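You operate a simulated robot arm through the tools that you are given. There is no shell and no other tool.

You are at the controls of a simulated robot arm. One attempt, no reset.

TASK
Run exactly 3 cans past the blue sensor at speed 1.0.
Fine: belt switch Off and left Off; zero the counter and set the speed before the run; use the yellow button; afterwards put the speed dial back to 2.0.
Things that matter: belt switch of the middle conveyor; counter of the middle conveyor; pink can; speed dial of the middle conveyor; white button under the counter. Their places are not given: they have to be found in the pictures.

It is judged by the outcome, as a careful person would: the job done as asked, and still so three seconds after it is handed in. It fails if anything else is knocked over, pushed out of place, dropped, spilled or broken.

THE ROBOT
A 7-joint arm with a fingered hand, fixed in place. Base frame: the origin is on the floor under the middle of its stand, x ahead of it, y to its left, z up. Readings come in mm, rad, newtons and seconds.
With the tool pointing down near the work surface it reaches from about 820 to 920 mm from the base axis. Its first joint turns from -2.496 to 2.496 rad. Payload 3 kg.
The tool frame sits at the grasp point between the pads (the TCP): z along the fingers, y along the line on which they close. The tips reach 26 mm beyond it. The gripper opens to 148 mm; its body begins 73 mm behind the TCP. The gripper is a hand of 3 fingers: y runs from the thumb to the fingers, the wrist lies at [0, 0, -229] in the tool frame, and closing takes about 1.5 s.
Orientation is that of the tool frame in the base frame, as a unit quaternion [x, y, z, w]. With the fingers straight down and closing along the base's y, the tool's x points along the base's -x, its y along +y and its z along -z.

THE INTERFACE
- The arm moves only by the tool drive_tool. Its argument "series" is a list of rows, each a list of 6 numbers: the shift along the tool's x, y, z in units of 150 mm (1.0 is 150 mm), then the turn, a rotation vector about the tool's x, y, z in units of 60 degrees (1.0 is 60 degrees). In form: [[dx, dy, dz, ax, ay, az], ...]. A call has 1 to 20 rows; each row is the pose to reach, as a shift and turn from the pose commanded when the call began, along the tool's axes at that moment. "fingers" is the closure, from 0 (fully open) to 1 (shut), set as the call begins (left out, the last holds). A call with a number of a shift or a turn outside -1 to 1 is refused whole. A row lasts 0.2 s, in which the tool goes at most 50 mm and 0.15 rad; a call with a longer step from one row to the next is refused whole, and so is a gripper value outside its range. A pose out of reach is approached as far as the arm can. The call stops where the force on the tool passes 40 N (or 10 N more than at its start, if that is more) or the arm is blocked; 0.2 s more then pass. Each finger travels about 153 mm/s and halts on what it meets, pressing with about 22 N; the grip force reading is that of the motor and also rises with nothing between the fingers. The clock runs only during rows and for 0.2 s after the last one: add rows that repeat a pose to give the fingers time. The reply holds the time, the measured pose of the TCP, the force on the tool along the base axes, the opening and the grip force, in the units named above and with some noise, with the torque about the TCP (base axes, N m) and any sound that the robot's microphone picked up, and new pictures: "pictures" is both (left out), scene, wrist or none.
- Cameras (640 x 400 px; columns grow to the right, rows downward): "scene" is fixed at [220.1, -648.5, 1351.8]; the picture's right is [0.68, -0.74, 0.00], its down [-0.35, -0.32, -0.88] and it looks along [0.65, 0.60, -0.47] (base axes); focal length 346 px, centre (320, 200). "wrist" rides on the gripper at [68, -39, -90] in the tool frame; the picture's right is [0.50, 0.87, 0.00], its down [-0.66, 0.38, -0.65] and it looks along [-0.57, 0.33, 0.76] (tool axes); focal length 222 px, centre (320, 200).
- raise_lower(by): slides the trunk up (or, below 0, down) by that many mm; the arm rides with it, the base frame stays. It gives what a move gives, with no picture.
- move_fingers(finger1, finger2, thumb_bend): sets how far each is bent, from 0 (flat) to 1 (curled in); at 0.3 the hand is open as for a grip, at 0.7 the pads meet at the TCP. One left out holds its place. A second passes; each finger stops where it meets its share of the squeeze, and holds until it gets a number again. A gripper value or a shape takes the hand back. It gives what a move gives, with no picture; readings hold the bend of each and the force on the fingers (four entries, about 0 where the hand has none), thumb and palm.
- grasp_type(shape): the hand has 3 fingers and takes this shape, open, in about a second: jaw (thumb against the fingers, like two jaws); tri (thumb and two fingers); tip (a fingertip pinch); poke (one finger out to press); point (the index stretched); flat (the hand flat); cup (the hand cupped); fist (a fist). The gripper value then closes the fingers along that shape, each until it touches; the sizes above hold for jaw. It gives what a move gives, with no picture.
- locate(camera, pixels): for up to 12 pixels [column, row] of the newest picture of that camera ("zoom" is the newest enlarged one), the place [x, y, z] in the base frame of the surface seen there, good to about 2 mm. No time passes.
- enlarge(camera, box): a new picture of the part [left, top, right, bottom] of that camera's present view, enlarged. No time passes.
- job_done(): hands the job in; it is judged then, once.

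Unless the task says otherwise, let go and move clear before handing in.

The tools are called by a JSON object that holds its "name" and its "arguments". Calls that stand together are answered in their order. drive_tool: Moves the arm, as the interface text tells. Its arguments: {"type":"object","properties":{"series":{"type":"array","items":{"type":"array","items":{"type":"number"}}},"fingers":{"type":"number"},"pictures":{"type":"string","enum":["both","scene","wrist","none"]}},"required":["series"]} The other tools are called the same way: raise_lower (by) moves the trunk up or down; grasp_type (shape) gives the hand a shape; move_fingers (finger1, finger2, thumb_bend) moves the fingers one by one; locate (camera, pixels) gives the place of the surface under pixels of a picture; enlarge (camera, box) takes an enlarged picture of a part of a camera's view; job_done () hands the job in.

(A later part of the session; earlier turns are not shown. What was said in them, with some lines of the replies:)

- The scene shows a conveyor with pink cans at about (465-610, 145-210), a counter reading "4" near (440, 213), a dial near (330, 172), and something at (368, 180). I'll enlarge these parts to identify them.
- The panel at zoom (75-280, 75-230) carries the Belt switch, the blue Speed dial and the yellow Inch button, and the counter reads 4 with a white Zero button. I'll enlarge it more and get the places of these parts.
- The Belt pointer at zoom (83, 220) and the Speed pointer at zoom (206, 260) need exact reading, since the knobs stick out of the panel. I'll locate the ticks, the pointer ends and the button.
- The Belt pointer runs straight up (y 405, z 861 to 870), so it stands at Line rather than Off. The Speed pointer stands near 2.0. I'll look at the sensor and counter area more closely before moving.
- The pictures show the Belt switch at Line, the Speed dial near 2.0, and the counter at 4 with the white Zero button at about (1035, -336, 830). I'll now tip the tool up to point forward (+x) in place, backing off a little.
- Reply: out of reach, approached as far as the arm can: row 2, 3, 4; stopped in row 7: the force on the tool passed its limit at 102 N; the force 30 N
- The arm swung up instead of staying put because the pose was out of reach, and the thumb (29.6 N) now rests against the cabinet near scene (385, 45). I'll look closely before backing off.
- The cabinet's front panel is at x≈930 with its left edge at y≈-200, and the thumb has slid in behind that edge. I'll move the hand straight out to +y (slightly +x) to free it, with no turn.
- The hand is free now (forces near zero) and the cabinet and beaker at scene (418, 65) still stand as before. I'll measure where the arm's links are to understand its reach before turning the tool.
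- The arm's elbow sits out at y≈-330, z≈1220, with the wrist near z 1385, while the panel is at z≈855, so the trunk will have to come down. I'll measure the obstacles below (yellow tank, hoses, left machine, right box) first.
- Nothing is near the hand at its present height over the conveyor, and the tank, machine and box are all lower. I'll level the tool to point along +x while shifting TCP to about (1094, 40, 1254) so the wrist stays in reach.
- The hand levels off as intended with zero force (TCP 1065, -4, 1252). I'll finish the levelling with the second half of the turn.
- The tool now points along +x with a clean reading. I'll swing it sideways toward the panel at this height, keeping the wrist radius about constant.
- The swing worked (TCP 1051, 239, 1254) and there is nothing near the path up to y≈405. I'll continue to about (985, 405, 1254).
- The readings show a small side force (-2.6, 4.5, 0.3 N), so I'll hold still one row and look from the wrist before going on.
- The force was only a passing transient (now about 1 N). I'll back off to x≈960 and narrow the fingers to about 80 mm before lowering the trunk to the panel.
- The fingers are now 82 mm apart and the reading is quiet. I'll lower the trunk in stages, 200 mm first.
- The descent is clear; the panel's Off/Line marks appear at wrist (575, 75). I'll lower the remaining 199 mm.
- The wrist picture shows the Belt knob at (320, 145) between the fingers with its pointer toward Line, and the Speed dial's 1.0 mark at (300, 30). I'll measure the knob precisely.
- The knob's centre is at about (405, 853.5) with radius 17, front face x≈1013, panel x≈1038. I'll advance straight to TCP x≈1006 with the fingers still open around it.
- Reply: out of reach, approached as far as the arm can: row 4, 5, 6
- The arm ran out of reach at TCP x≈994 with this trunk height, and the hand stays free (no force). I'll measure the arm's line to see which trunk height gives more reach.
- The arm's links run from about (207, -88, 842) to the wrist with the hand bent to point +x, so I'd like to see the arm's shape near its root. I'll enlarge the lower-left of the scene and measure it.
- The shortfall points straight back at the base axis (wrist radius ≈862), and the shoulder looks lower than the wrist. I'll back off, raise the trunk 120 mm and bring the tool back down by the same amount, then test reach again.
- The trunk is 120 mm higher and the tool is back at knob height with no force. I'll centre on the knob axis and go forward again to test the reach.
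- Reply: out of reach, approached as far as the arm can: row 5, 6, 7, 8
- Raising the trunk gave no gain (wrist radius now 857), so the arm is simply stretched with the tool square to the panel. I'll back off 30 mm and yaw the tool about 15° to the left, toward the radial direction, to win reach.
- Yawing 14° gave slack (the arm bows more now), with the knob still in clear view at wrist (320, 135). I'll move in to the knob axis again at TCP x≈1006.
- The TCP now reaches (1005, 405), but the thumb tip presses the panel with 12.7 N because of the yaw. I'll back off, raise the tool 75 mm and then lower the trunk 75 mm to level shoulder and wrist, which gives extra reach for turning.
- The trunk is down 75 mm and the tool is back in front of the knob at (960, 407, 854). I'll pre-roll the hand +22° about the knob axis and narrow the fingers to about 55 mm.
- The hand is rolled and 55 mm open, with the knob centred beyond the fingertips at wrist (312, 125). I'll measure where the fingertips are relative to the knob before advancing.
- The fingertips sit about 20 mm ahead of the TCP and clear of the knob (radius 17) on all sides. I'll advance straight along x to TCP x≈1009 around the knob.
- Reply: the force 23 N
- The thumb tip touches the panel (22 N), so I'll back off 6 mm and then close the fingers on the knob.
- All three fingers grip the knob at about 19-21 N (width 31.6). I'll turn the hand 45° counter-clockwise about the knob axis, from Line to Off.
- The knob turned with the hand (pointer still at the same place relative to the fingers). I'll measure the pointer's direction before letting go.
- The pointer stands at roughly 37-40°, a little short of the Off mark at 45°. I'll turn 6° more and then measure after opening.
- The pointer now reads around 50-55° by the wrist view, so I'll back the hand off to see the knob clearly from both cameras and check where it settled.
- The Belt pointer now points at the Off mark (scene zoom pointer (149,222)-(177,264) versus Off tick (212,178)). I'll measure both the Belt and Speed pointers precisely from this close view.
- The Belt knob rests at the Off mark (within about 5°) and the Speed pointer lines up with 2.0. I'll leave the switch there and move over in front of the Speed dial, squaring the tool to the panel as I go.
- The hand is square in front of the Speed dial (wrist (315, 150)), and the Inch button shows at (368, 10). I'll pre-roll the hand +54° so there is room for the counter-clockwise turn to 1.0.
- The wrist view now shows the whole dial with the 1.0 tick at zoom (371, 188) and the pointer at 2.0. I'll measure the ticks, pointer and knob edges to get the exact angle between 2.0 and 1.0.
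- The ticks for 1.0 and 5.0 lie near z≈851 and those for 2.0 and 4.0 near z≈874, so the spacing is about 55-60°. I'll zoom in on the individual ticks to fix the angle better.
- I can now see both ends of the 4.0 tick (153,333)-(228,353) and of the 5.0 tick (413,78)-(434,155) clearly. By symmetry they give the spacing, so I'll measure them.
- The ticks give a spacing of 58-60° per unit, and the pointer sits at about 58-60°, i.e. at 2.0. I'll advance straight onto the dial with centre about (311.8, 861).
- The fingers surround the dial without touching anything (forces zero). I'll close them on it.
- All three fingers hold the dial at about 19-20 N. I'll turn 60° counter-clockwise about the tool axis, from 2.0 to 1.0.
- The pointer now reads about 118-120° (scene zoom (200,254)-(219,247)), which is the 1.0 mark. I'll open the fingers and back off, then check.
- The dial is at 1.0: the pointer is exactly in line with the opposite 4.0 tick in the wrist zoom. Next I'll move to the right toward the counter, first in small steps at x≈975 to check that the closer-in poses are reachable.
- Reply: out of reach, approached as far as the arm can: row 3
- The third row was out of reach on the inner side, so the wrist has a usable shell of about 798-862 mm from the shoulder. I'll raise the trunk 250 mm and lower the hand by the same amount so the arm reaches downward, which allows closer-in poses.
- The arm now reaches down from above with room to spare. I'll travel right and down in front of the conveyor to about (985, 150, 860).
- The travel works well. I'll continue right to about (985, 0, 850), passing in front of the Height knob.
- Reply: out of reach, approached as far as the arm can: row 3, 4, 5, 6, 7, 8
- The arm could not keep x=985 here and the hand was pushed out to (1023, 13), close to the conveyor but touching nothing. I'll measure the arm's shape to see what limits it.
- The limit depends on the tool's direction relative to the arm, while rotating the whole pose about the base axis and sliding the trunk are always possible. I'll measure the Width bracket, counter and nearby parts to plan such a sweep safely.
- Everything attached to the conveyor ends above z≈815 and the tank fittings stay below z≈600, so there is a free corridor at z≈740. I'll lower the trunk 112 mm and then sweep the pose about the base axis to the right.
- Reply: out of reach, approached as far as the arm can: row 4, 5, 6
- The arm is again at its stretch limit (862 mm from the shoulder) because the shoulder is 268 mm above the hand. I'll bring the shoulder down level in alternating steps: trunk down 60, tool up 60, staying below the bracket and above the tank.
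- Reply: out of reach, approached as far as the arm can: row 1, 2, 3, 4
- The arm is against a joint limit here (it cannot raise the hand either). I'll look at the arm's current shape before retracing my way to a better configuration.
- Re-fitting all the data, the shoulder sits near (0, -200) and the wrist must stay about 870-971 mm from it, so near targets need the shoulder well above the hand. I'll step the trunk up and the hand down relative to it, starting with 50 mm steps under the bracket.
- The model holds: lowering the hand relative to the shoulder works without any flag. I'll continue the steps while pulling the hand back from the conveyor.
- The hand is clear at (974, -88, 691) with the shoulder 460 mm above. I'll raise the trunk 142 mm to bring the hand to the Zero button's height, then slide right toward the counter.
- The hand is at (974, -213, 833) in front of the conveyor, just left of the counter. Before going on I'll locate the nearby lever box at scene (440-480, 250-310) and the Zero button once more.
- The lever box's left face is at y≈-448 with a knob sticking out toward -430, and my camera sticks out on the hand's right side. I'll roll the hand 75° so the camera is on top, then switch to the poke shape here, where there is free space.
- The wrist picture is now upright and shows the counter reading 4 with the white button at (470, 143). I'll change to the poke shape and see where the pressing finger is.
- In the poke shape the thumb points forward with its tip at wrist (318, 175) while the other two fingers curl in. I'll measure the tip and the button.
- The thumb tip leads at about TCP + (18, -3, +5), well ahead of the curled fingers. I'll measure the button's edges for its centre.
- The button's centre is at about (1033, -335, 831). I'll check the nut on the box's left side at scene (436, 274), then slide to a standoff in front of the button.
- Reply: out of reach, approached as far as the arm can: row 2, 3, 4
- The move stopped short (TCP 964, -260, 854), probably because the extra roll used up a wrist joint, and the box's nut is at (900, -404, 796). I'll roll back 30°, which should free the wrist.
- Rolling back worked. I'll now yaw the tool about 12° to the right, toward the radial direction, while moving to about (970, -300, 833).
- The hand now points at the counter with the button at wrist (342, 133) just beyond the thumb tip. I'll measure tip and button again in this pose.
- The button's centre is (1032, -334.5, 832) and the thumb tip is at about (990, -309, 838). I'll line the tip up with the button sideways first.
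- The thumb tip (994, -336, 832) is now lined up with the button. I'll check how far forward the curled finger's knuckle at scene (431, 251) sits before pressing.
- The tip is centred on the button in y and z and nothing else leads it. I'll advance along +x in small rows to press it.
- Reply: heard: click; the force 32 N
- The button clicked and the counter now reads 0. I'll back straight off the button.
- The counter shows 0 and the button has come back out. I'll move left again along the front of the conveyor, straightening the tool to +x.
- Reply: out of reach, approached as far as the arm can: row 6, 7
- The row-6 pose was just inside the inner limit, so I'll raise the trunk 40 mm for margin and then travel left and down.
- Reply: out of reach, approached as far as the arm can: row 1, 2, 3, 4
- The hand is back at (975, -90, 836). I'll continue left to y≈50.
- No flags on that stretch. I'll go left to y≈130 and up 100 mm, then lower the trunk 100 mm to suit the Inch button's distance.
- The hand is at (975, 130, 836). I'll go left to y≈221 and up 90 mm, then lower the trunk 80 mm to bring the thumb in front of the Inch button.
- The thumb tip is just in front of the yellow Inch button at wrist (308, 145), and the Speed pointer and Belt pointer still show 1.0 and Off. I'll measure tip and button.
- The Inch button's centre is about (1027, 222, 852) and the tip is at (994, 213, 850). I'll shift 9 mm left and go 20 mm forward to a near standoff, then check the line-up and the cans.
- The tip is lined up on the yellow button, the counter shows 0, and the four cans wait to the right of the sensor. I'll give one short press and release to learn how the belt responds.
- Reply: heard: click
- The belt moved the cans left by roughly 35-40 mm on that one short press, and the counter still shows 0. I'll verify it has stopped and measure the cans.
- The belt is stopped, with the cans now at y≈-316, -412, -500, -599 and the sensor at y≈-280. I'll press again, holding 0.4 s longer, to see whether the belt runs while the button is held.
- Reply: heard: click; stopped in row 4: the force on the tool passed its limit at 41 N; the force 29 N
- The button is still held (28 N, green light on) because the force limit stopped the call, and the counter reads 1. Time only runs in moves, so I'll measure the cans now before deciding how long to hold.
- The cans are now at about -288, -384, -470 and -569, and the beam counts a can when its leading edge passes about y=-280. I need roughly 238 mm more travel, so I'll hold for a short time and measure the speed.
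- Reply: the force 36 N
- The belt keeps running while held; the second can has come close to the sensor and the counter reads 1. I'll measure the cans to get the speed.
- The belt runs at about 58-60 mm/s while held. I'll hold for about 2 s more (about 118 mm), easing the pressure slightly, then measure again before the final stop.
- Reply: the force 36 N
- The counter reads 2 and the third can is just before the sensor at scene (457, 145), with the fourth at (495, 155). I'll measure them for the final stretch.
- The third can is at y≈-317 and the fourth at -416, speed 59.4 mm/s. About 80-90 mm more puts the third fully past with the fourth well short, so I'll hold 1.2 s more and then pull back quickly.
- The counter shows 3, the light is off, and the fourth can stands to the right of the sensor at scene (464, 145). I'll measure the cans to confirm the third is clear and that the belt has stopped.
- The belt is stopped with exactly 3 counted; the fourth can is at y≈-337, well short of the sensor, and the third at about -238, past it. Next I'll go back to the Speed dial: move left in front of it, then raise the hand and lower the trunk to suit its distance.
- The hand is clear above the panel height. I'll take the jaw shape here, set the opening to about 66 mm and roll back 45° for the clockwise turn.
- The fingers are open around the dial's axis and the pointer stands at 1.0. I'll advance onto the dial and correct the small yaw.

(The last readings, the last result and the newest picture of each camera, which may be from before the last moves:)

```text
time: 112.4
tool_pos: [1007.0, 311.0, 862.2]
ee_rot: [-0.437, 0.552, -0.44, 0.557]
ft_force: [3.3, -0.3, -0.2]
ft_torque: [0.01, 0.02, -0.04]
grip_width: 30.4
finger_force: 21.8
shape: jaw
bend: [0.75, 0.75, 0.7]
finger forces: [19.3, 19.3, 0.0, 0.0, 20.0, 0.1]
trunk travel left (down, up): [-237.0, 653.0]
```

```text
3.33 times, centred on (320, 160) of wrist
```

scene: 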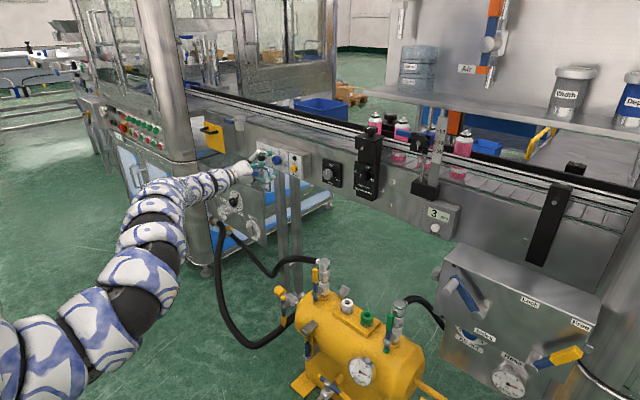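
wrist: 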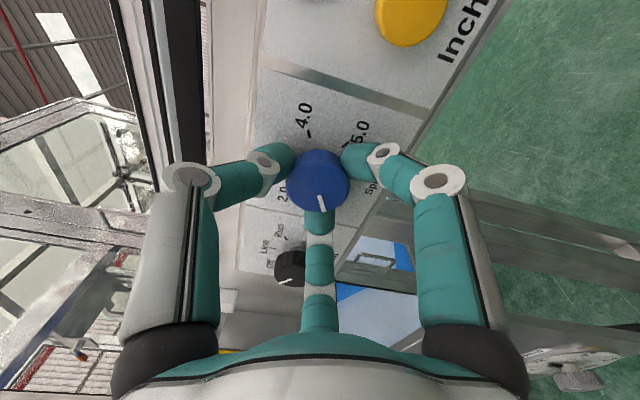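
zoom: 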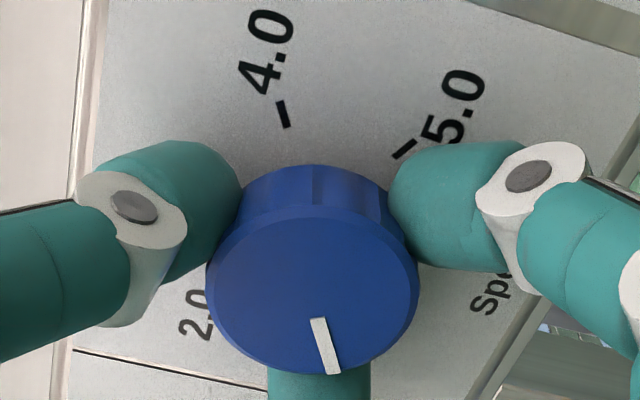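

The dial is gripped evenly (about 19-20 N each) with the pointer still opposite the 4.0 tick, i.e. at 1.0. I'll turn 60° clockwise, back to 2.0.

{"name": "drive_tool", "arguments": {"series": [[0, 0, 0, 0, 0, 0.1], [0, 0, 0, 0, 0, 0.2], [0, 0, 0, 0, 0, 0.3], [0, 0, 0, 0, 0, 0.4], [0, 0, 0, 0, 0, 0.5], [0, 0, 0, 0, 0, 0.6], [0, 0, 0, 0, 0, 0.7], [0, 0, 0, 0, 0, 0.8], [0, 0, 0, 0, 0, 0.9], [0, 0, 0, 0, 0, 1.0], [0, 0, 0, 0, 0, 1.0]]}}

{"name": "enlarge", "arguments": {"camera": "wrist", "box": [240, 100, 400, 220]}}

{"name": "enlarge", "arguments": {"camera": "scene", "box": [264, 138, 304, 176]}}

```text
time: 114.8
tool_pos: [1006.3, 313.0, 861.1]
ee_rot: [-0.103, 0.698, -0.102, 0.702]
ft_force: [4.2, 2.8, 3.5]
ft_torque: [-0.02, -0.11, 0.05]
grip_width: 29.6
finger_force: 22.2
shape: jaw
bend: [0.75, 0.75, 0.7]
finger forces: [20.4, 22.9, 0.0, 0.0, 19.0, 0.0]
trunk travel left (down, up): [-237.0, 653.0]
```

scene: 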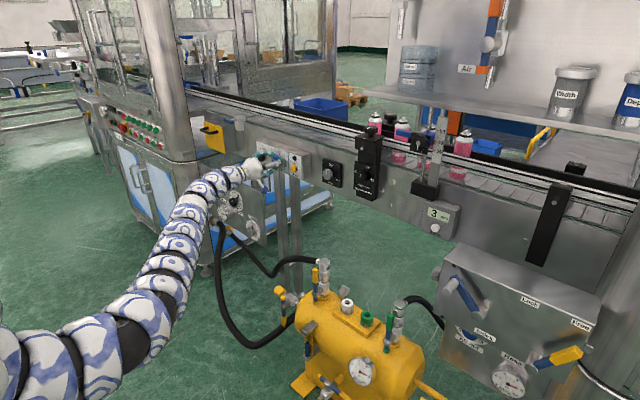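
wrist: 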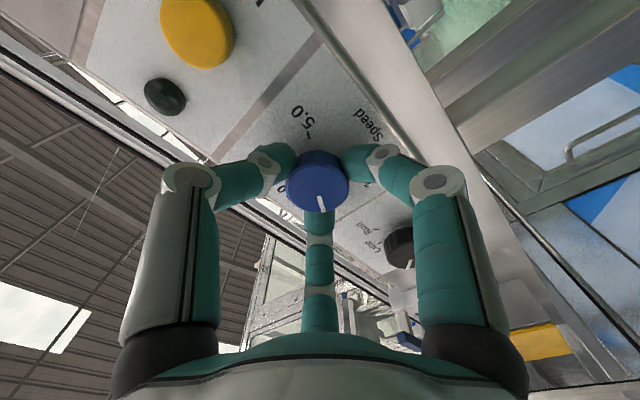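

```text
3.33 times, centred on (320, 160) of wrist
```

zoom: 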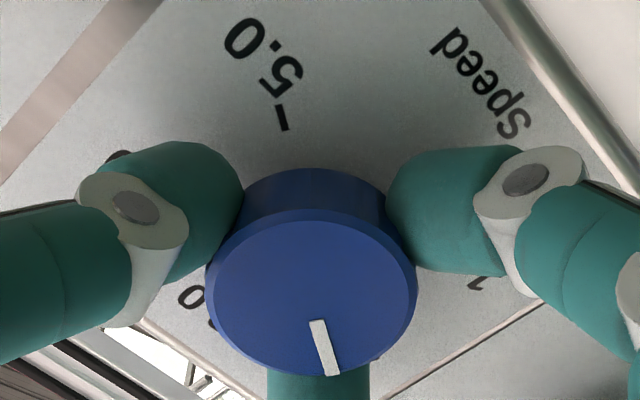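

```text
10.53 times, centred on (284, 157) of scene
```

zoom: 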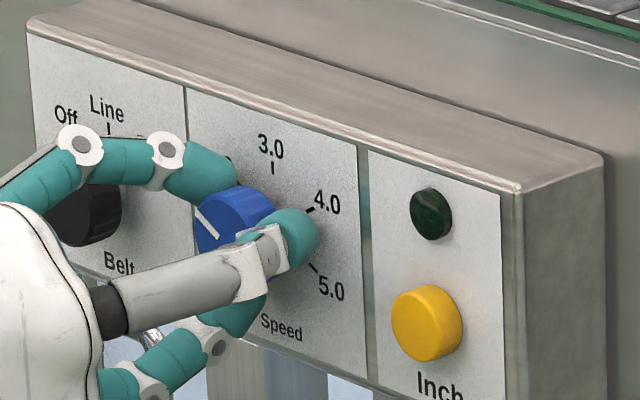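

The pointer is back where it was at the start relative to the 5.0 tick, i.e. at 2.0. I'll release and back off to check it from clear views.

{"name": "drive_tool", "arguments": {"series": [[0, 0, 0, 0, 0, 0], [0, 0, 0, 0, 0, 0], [0, 0, 0, 0, 0, 0], [0, 0, -0.07, 0, 0, 0], [0, 0, -0.14, 0, 0, 0], [0, 0, -0.22, 0, 0, 0], [0, 0, -0.22, 0, 0, 0]], "fingers": 0.55}}

{"name": "enlarge", "arguments": {"camera": "wrist", "box": [230, 80, 390, 200]}}

{"name": "enlarge", "arguments": {"camera": "scene", "box": [248, 135, 312, 185]}}

```text
time: 116.4
tool_pos: [972.1, 310.8, 860.7]
ee_rot: [-0.104, 0.697, -0.102, 0.702]
ft_force: [-1.3, 0.3, 0.5]
ft_torque: [0.0, -0.03, 0.01]
grip_width: 66.2
finger_force: 0.1
shape: jaw
bend: [0.39, 0.39, 0.7]
finger forces: [0.0, 0.1, 0.0, 0.0, 0.1, 0.1]
trunk travel left (down, up): [-237.0, 653.0]
```

scene: 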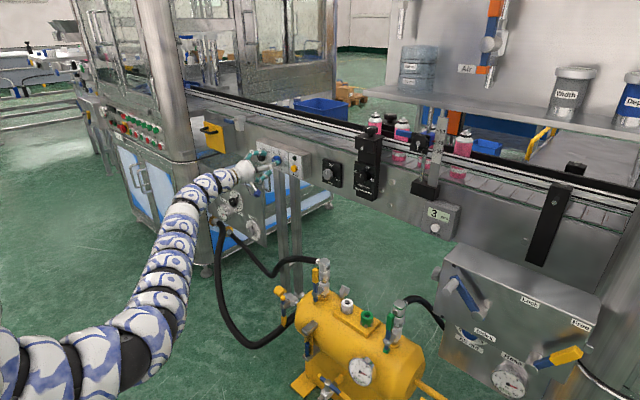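
wrist: 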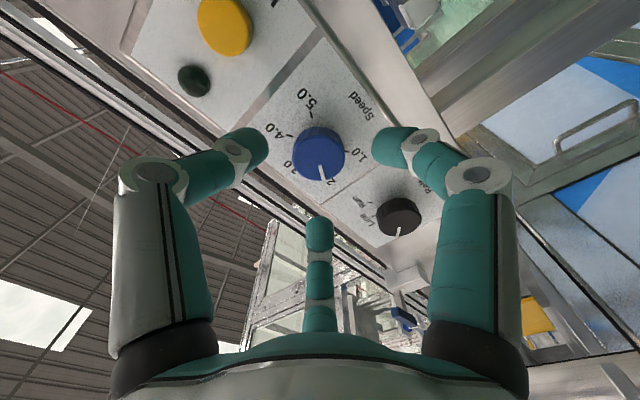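

```text
3.33 times, centred on (310, 140) of wrist
```

zoom: 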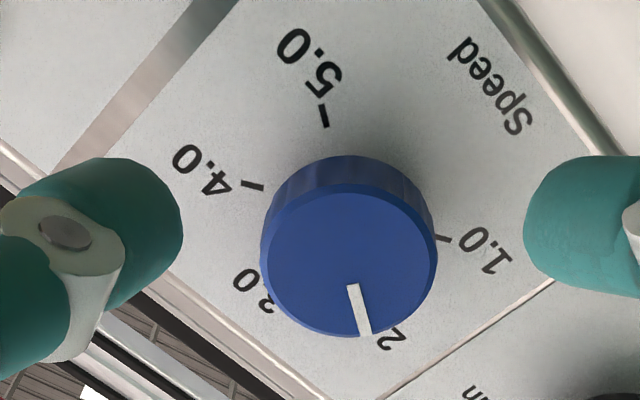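

```text
8.00 times, centred on (280, 160) of scene
```

zoom: 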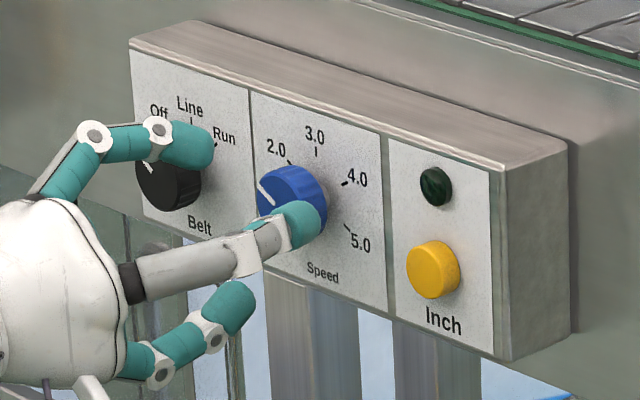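

The Speed pointer is exactly parallel to the opposite 5.0 tick, so it is back at 2.0. I'll back the hand further away and take a close look at the Belt switch.

{"name": "drive_tool", "arguments": {"series": [[0, 0, -0.08, 0, 0, 0], [0, 0, -0.16, 0, 0, 0], [0, 0, -0.23, 0, 0, 0], [0, 0, -0.23, 0, 0, 0]]}}

{"name": "enlarge", "arguments": {"camera": "scene", "box": [252, 142, 284, 164]}}

{"name": "enlarge", "arguments": {"camera": "wrist", "box": [320, 100, 440, 200]}}

```text
time: 117.4
tool_pos: [939.7, 311.5, 860.8]
ee_rot: [-0.103, 0.698, -0.103, 0.702]
ft_force: [-0.1, 0.0, -0.5]
ft_torque: [-0.01, 0.02, -0.01]
grip_width: 66.3
finger_force: 0.0
shape: jaw
bend: [0.39, 0.39, 0.7]
finger forces: [0.0, 0.0, 0.0, 0.0, 0.0, 0.0]
trunk travel left (down, up): [-237.0, 653.0]
```

scene: 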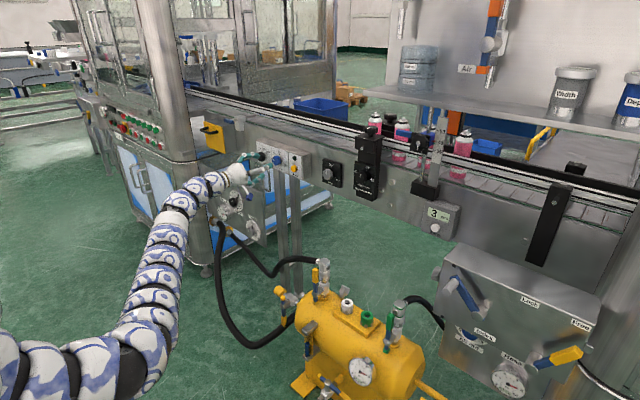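
wrist: 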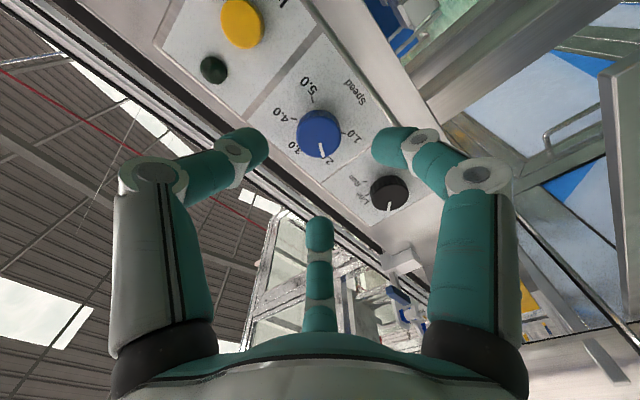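

```text
16.00 times, centred on (268, 153) of scene
```

zoom: 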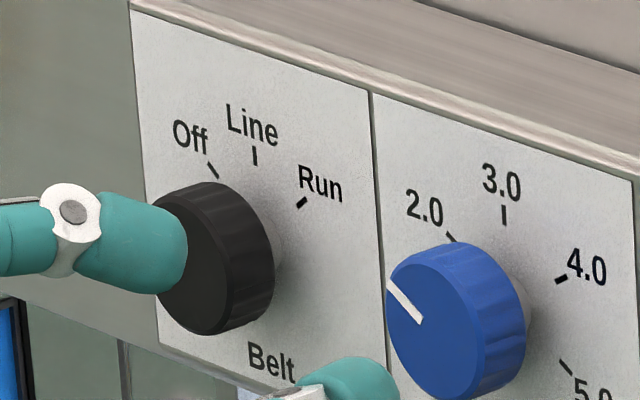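

```text
4.00 times, centred on (380, 150) of wrist
```

zoom: 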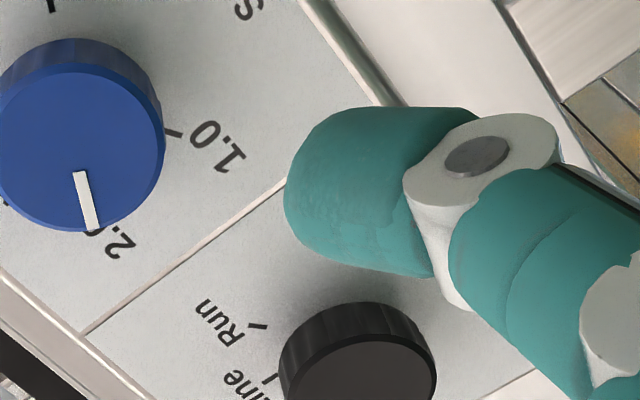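

The Belt pointer was measured at about 49° against the Off tick at 45°, so it stands at Off, and the Speed dial stands at 2.0. I'll raise the trunk 120 mm to clear the panel and take a last look at everything.

{"name": "raise_lower", "arguments": {"by": 120}}

{"name": "drive_tool", "arguments": {"series": [[0, 0, 0, 0, 0, 0]]}}

{"name": "enlarge", "arguments": {"camera": "scene", "box": [248, 138, 312, 182]}}

{"name": "enlarge", "arguments": {"camera": "scene", "box": [340, 30, 600, 246]}}

```text
time: 118.9
tool_pos: [937.2, 310.8, 981.0]
ee_rot: [-0.102, 0.698, -0.103, 0.702]
ft_force: [0.2, 0.2, -0.7]
ft_torque: [0.01, 0.01, -0.02]
grip_width: 66.1
finger_force: 0.0
shape: jaw
bend: [0.39, 0.39, 0.7]
finger forces: [0.0, 0.0, 0.0, 0.0, 0.0, 0.0]
trunk travel left (down, up): [-357.0, 533.0]
```

```text
time: 119.3
tool_pos: [937.9, 312.6, 980.2]
ee_rot: [-0.103, 0.698, -0.102, 0.702]
ft_force: [0.4, 0.2, -0.6]
ft_torque: [-0.01, 0.0, -0.01]
grip_width: 66.1
finger_force: 0.1
shape: jaw
bend: [0.39, 0.39, 0.7]
finger forces: [0.1, 0.0, 0.0, 0.1, 0.1, 0.0]
trunk travel left (down, up): [-357.0, 533.0]
```

scene: 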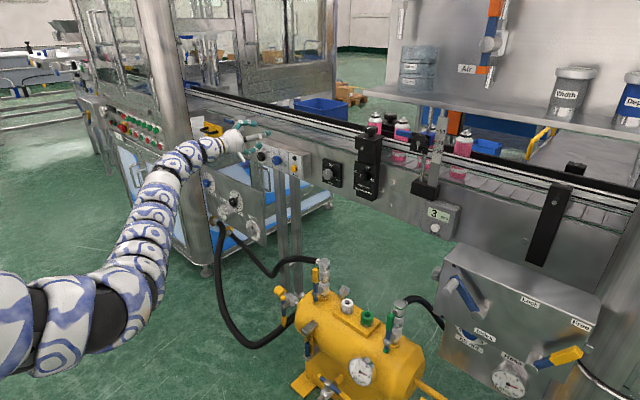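
wrist: 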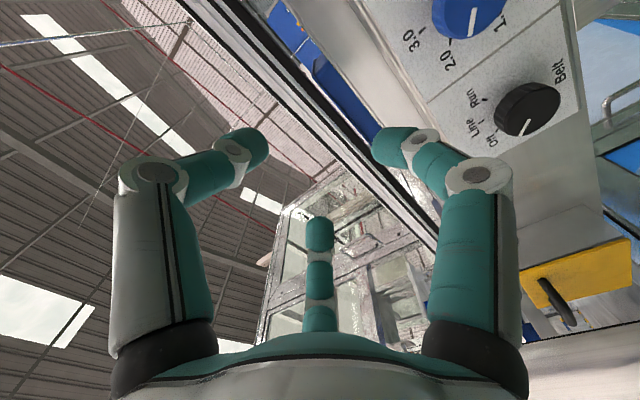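

```text
9.09 times, centred on (280, 160) of scene
```

zoom: 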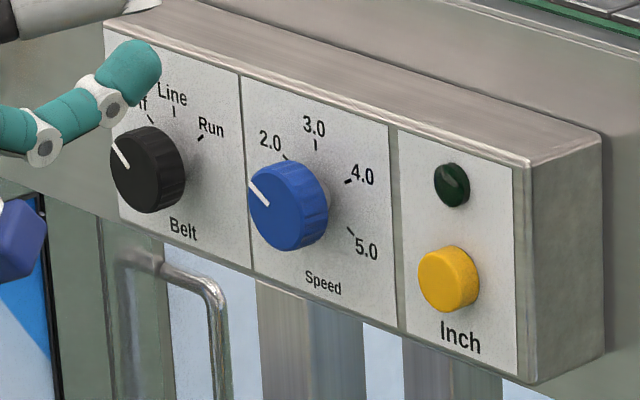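

```text
1.85 times, centred on (470, 138) of scene
```

zoom: 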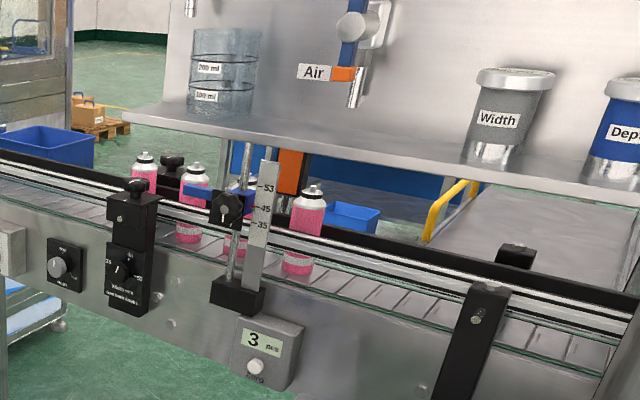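

The last look confirms the outcome: Belt at Off, Speed at 2.0, lamp off, counter 3, all four cans upright with the fourth still short of the sensor, the beaker and other items in place, and the hand clear. I'm handing the job in.

{"name": "job_done", "arguments": {}}

```text
The job is handed in.
```

The job is handed in: 3 cans went past the blue sensor at speed 1.0, and the counter reads 3. The result of the check has not come back to me.

- **Belt switch:** it was on Line at the start, so I turned it to Off and left it there. The pointer sits within about 5° of the Off mark.
- **Counter and speed:** I zeroed the counter (it read 4) with the white button and set the dial to 1.0, both before the run.
- **Run:** I used the yellow button only, with one short press and then one long hold. The belt is stopped. The fourth can is about 55 mm short of the sensor and was not counted.
- **Speed dial:** it is back at 2.0.

**Contact with the cabinet:** on my first move the arm swung out unexpectedly and the thumb hit the edge of the "Air" cabinet at about 100 N. I backed it off, and in the later pictures the cabinet, the beaker and the rest of the shelf look unchanged.

The hand is empty and clear of the controls.
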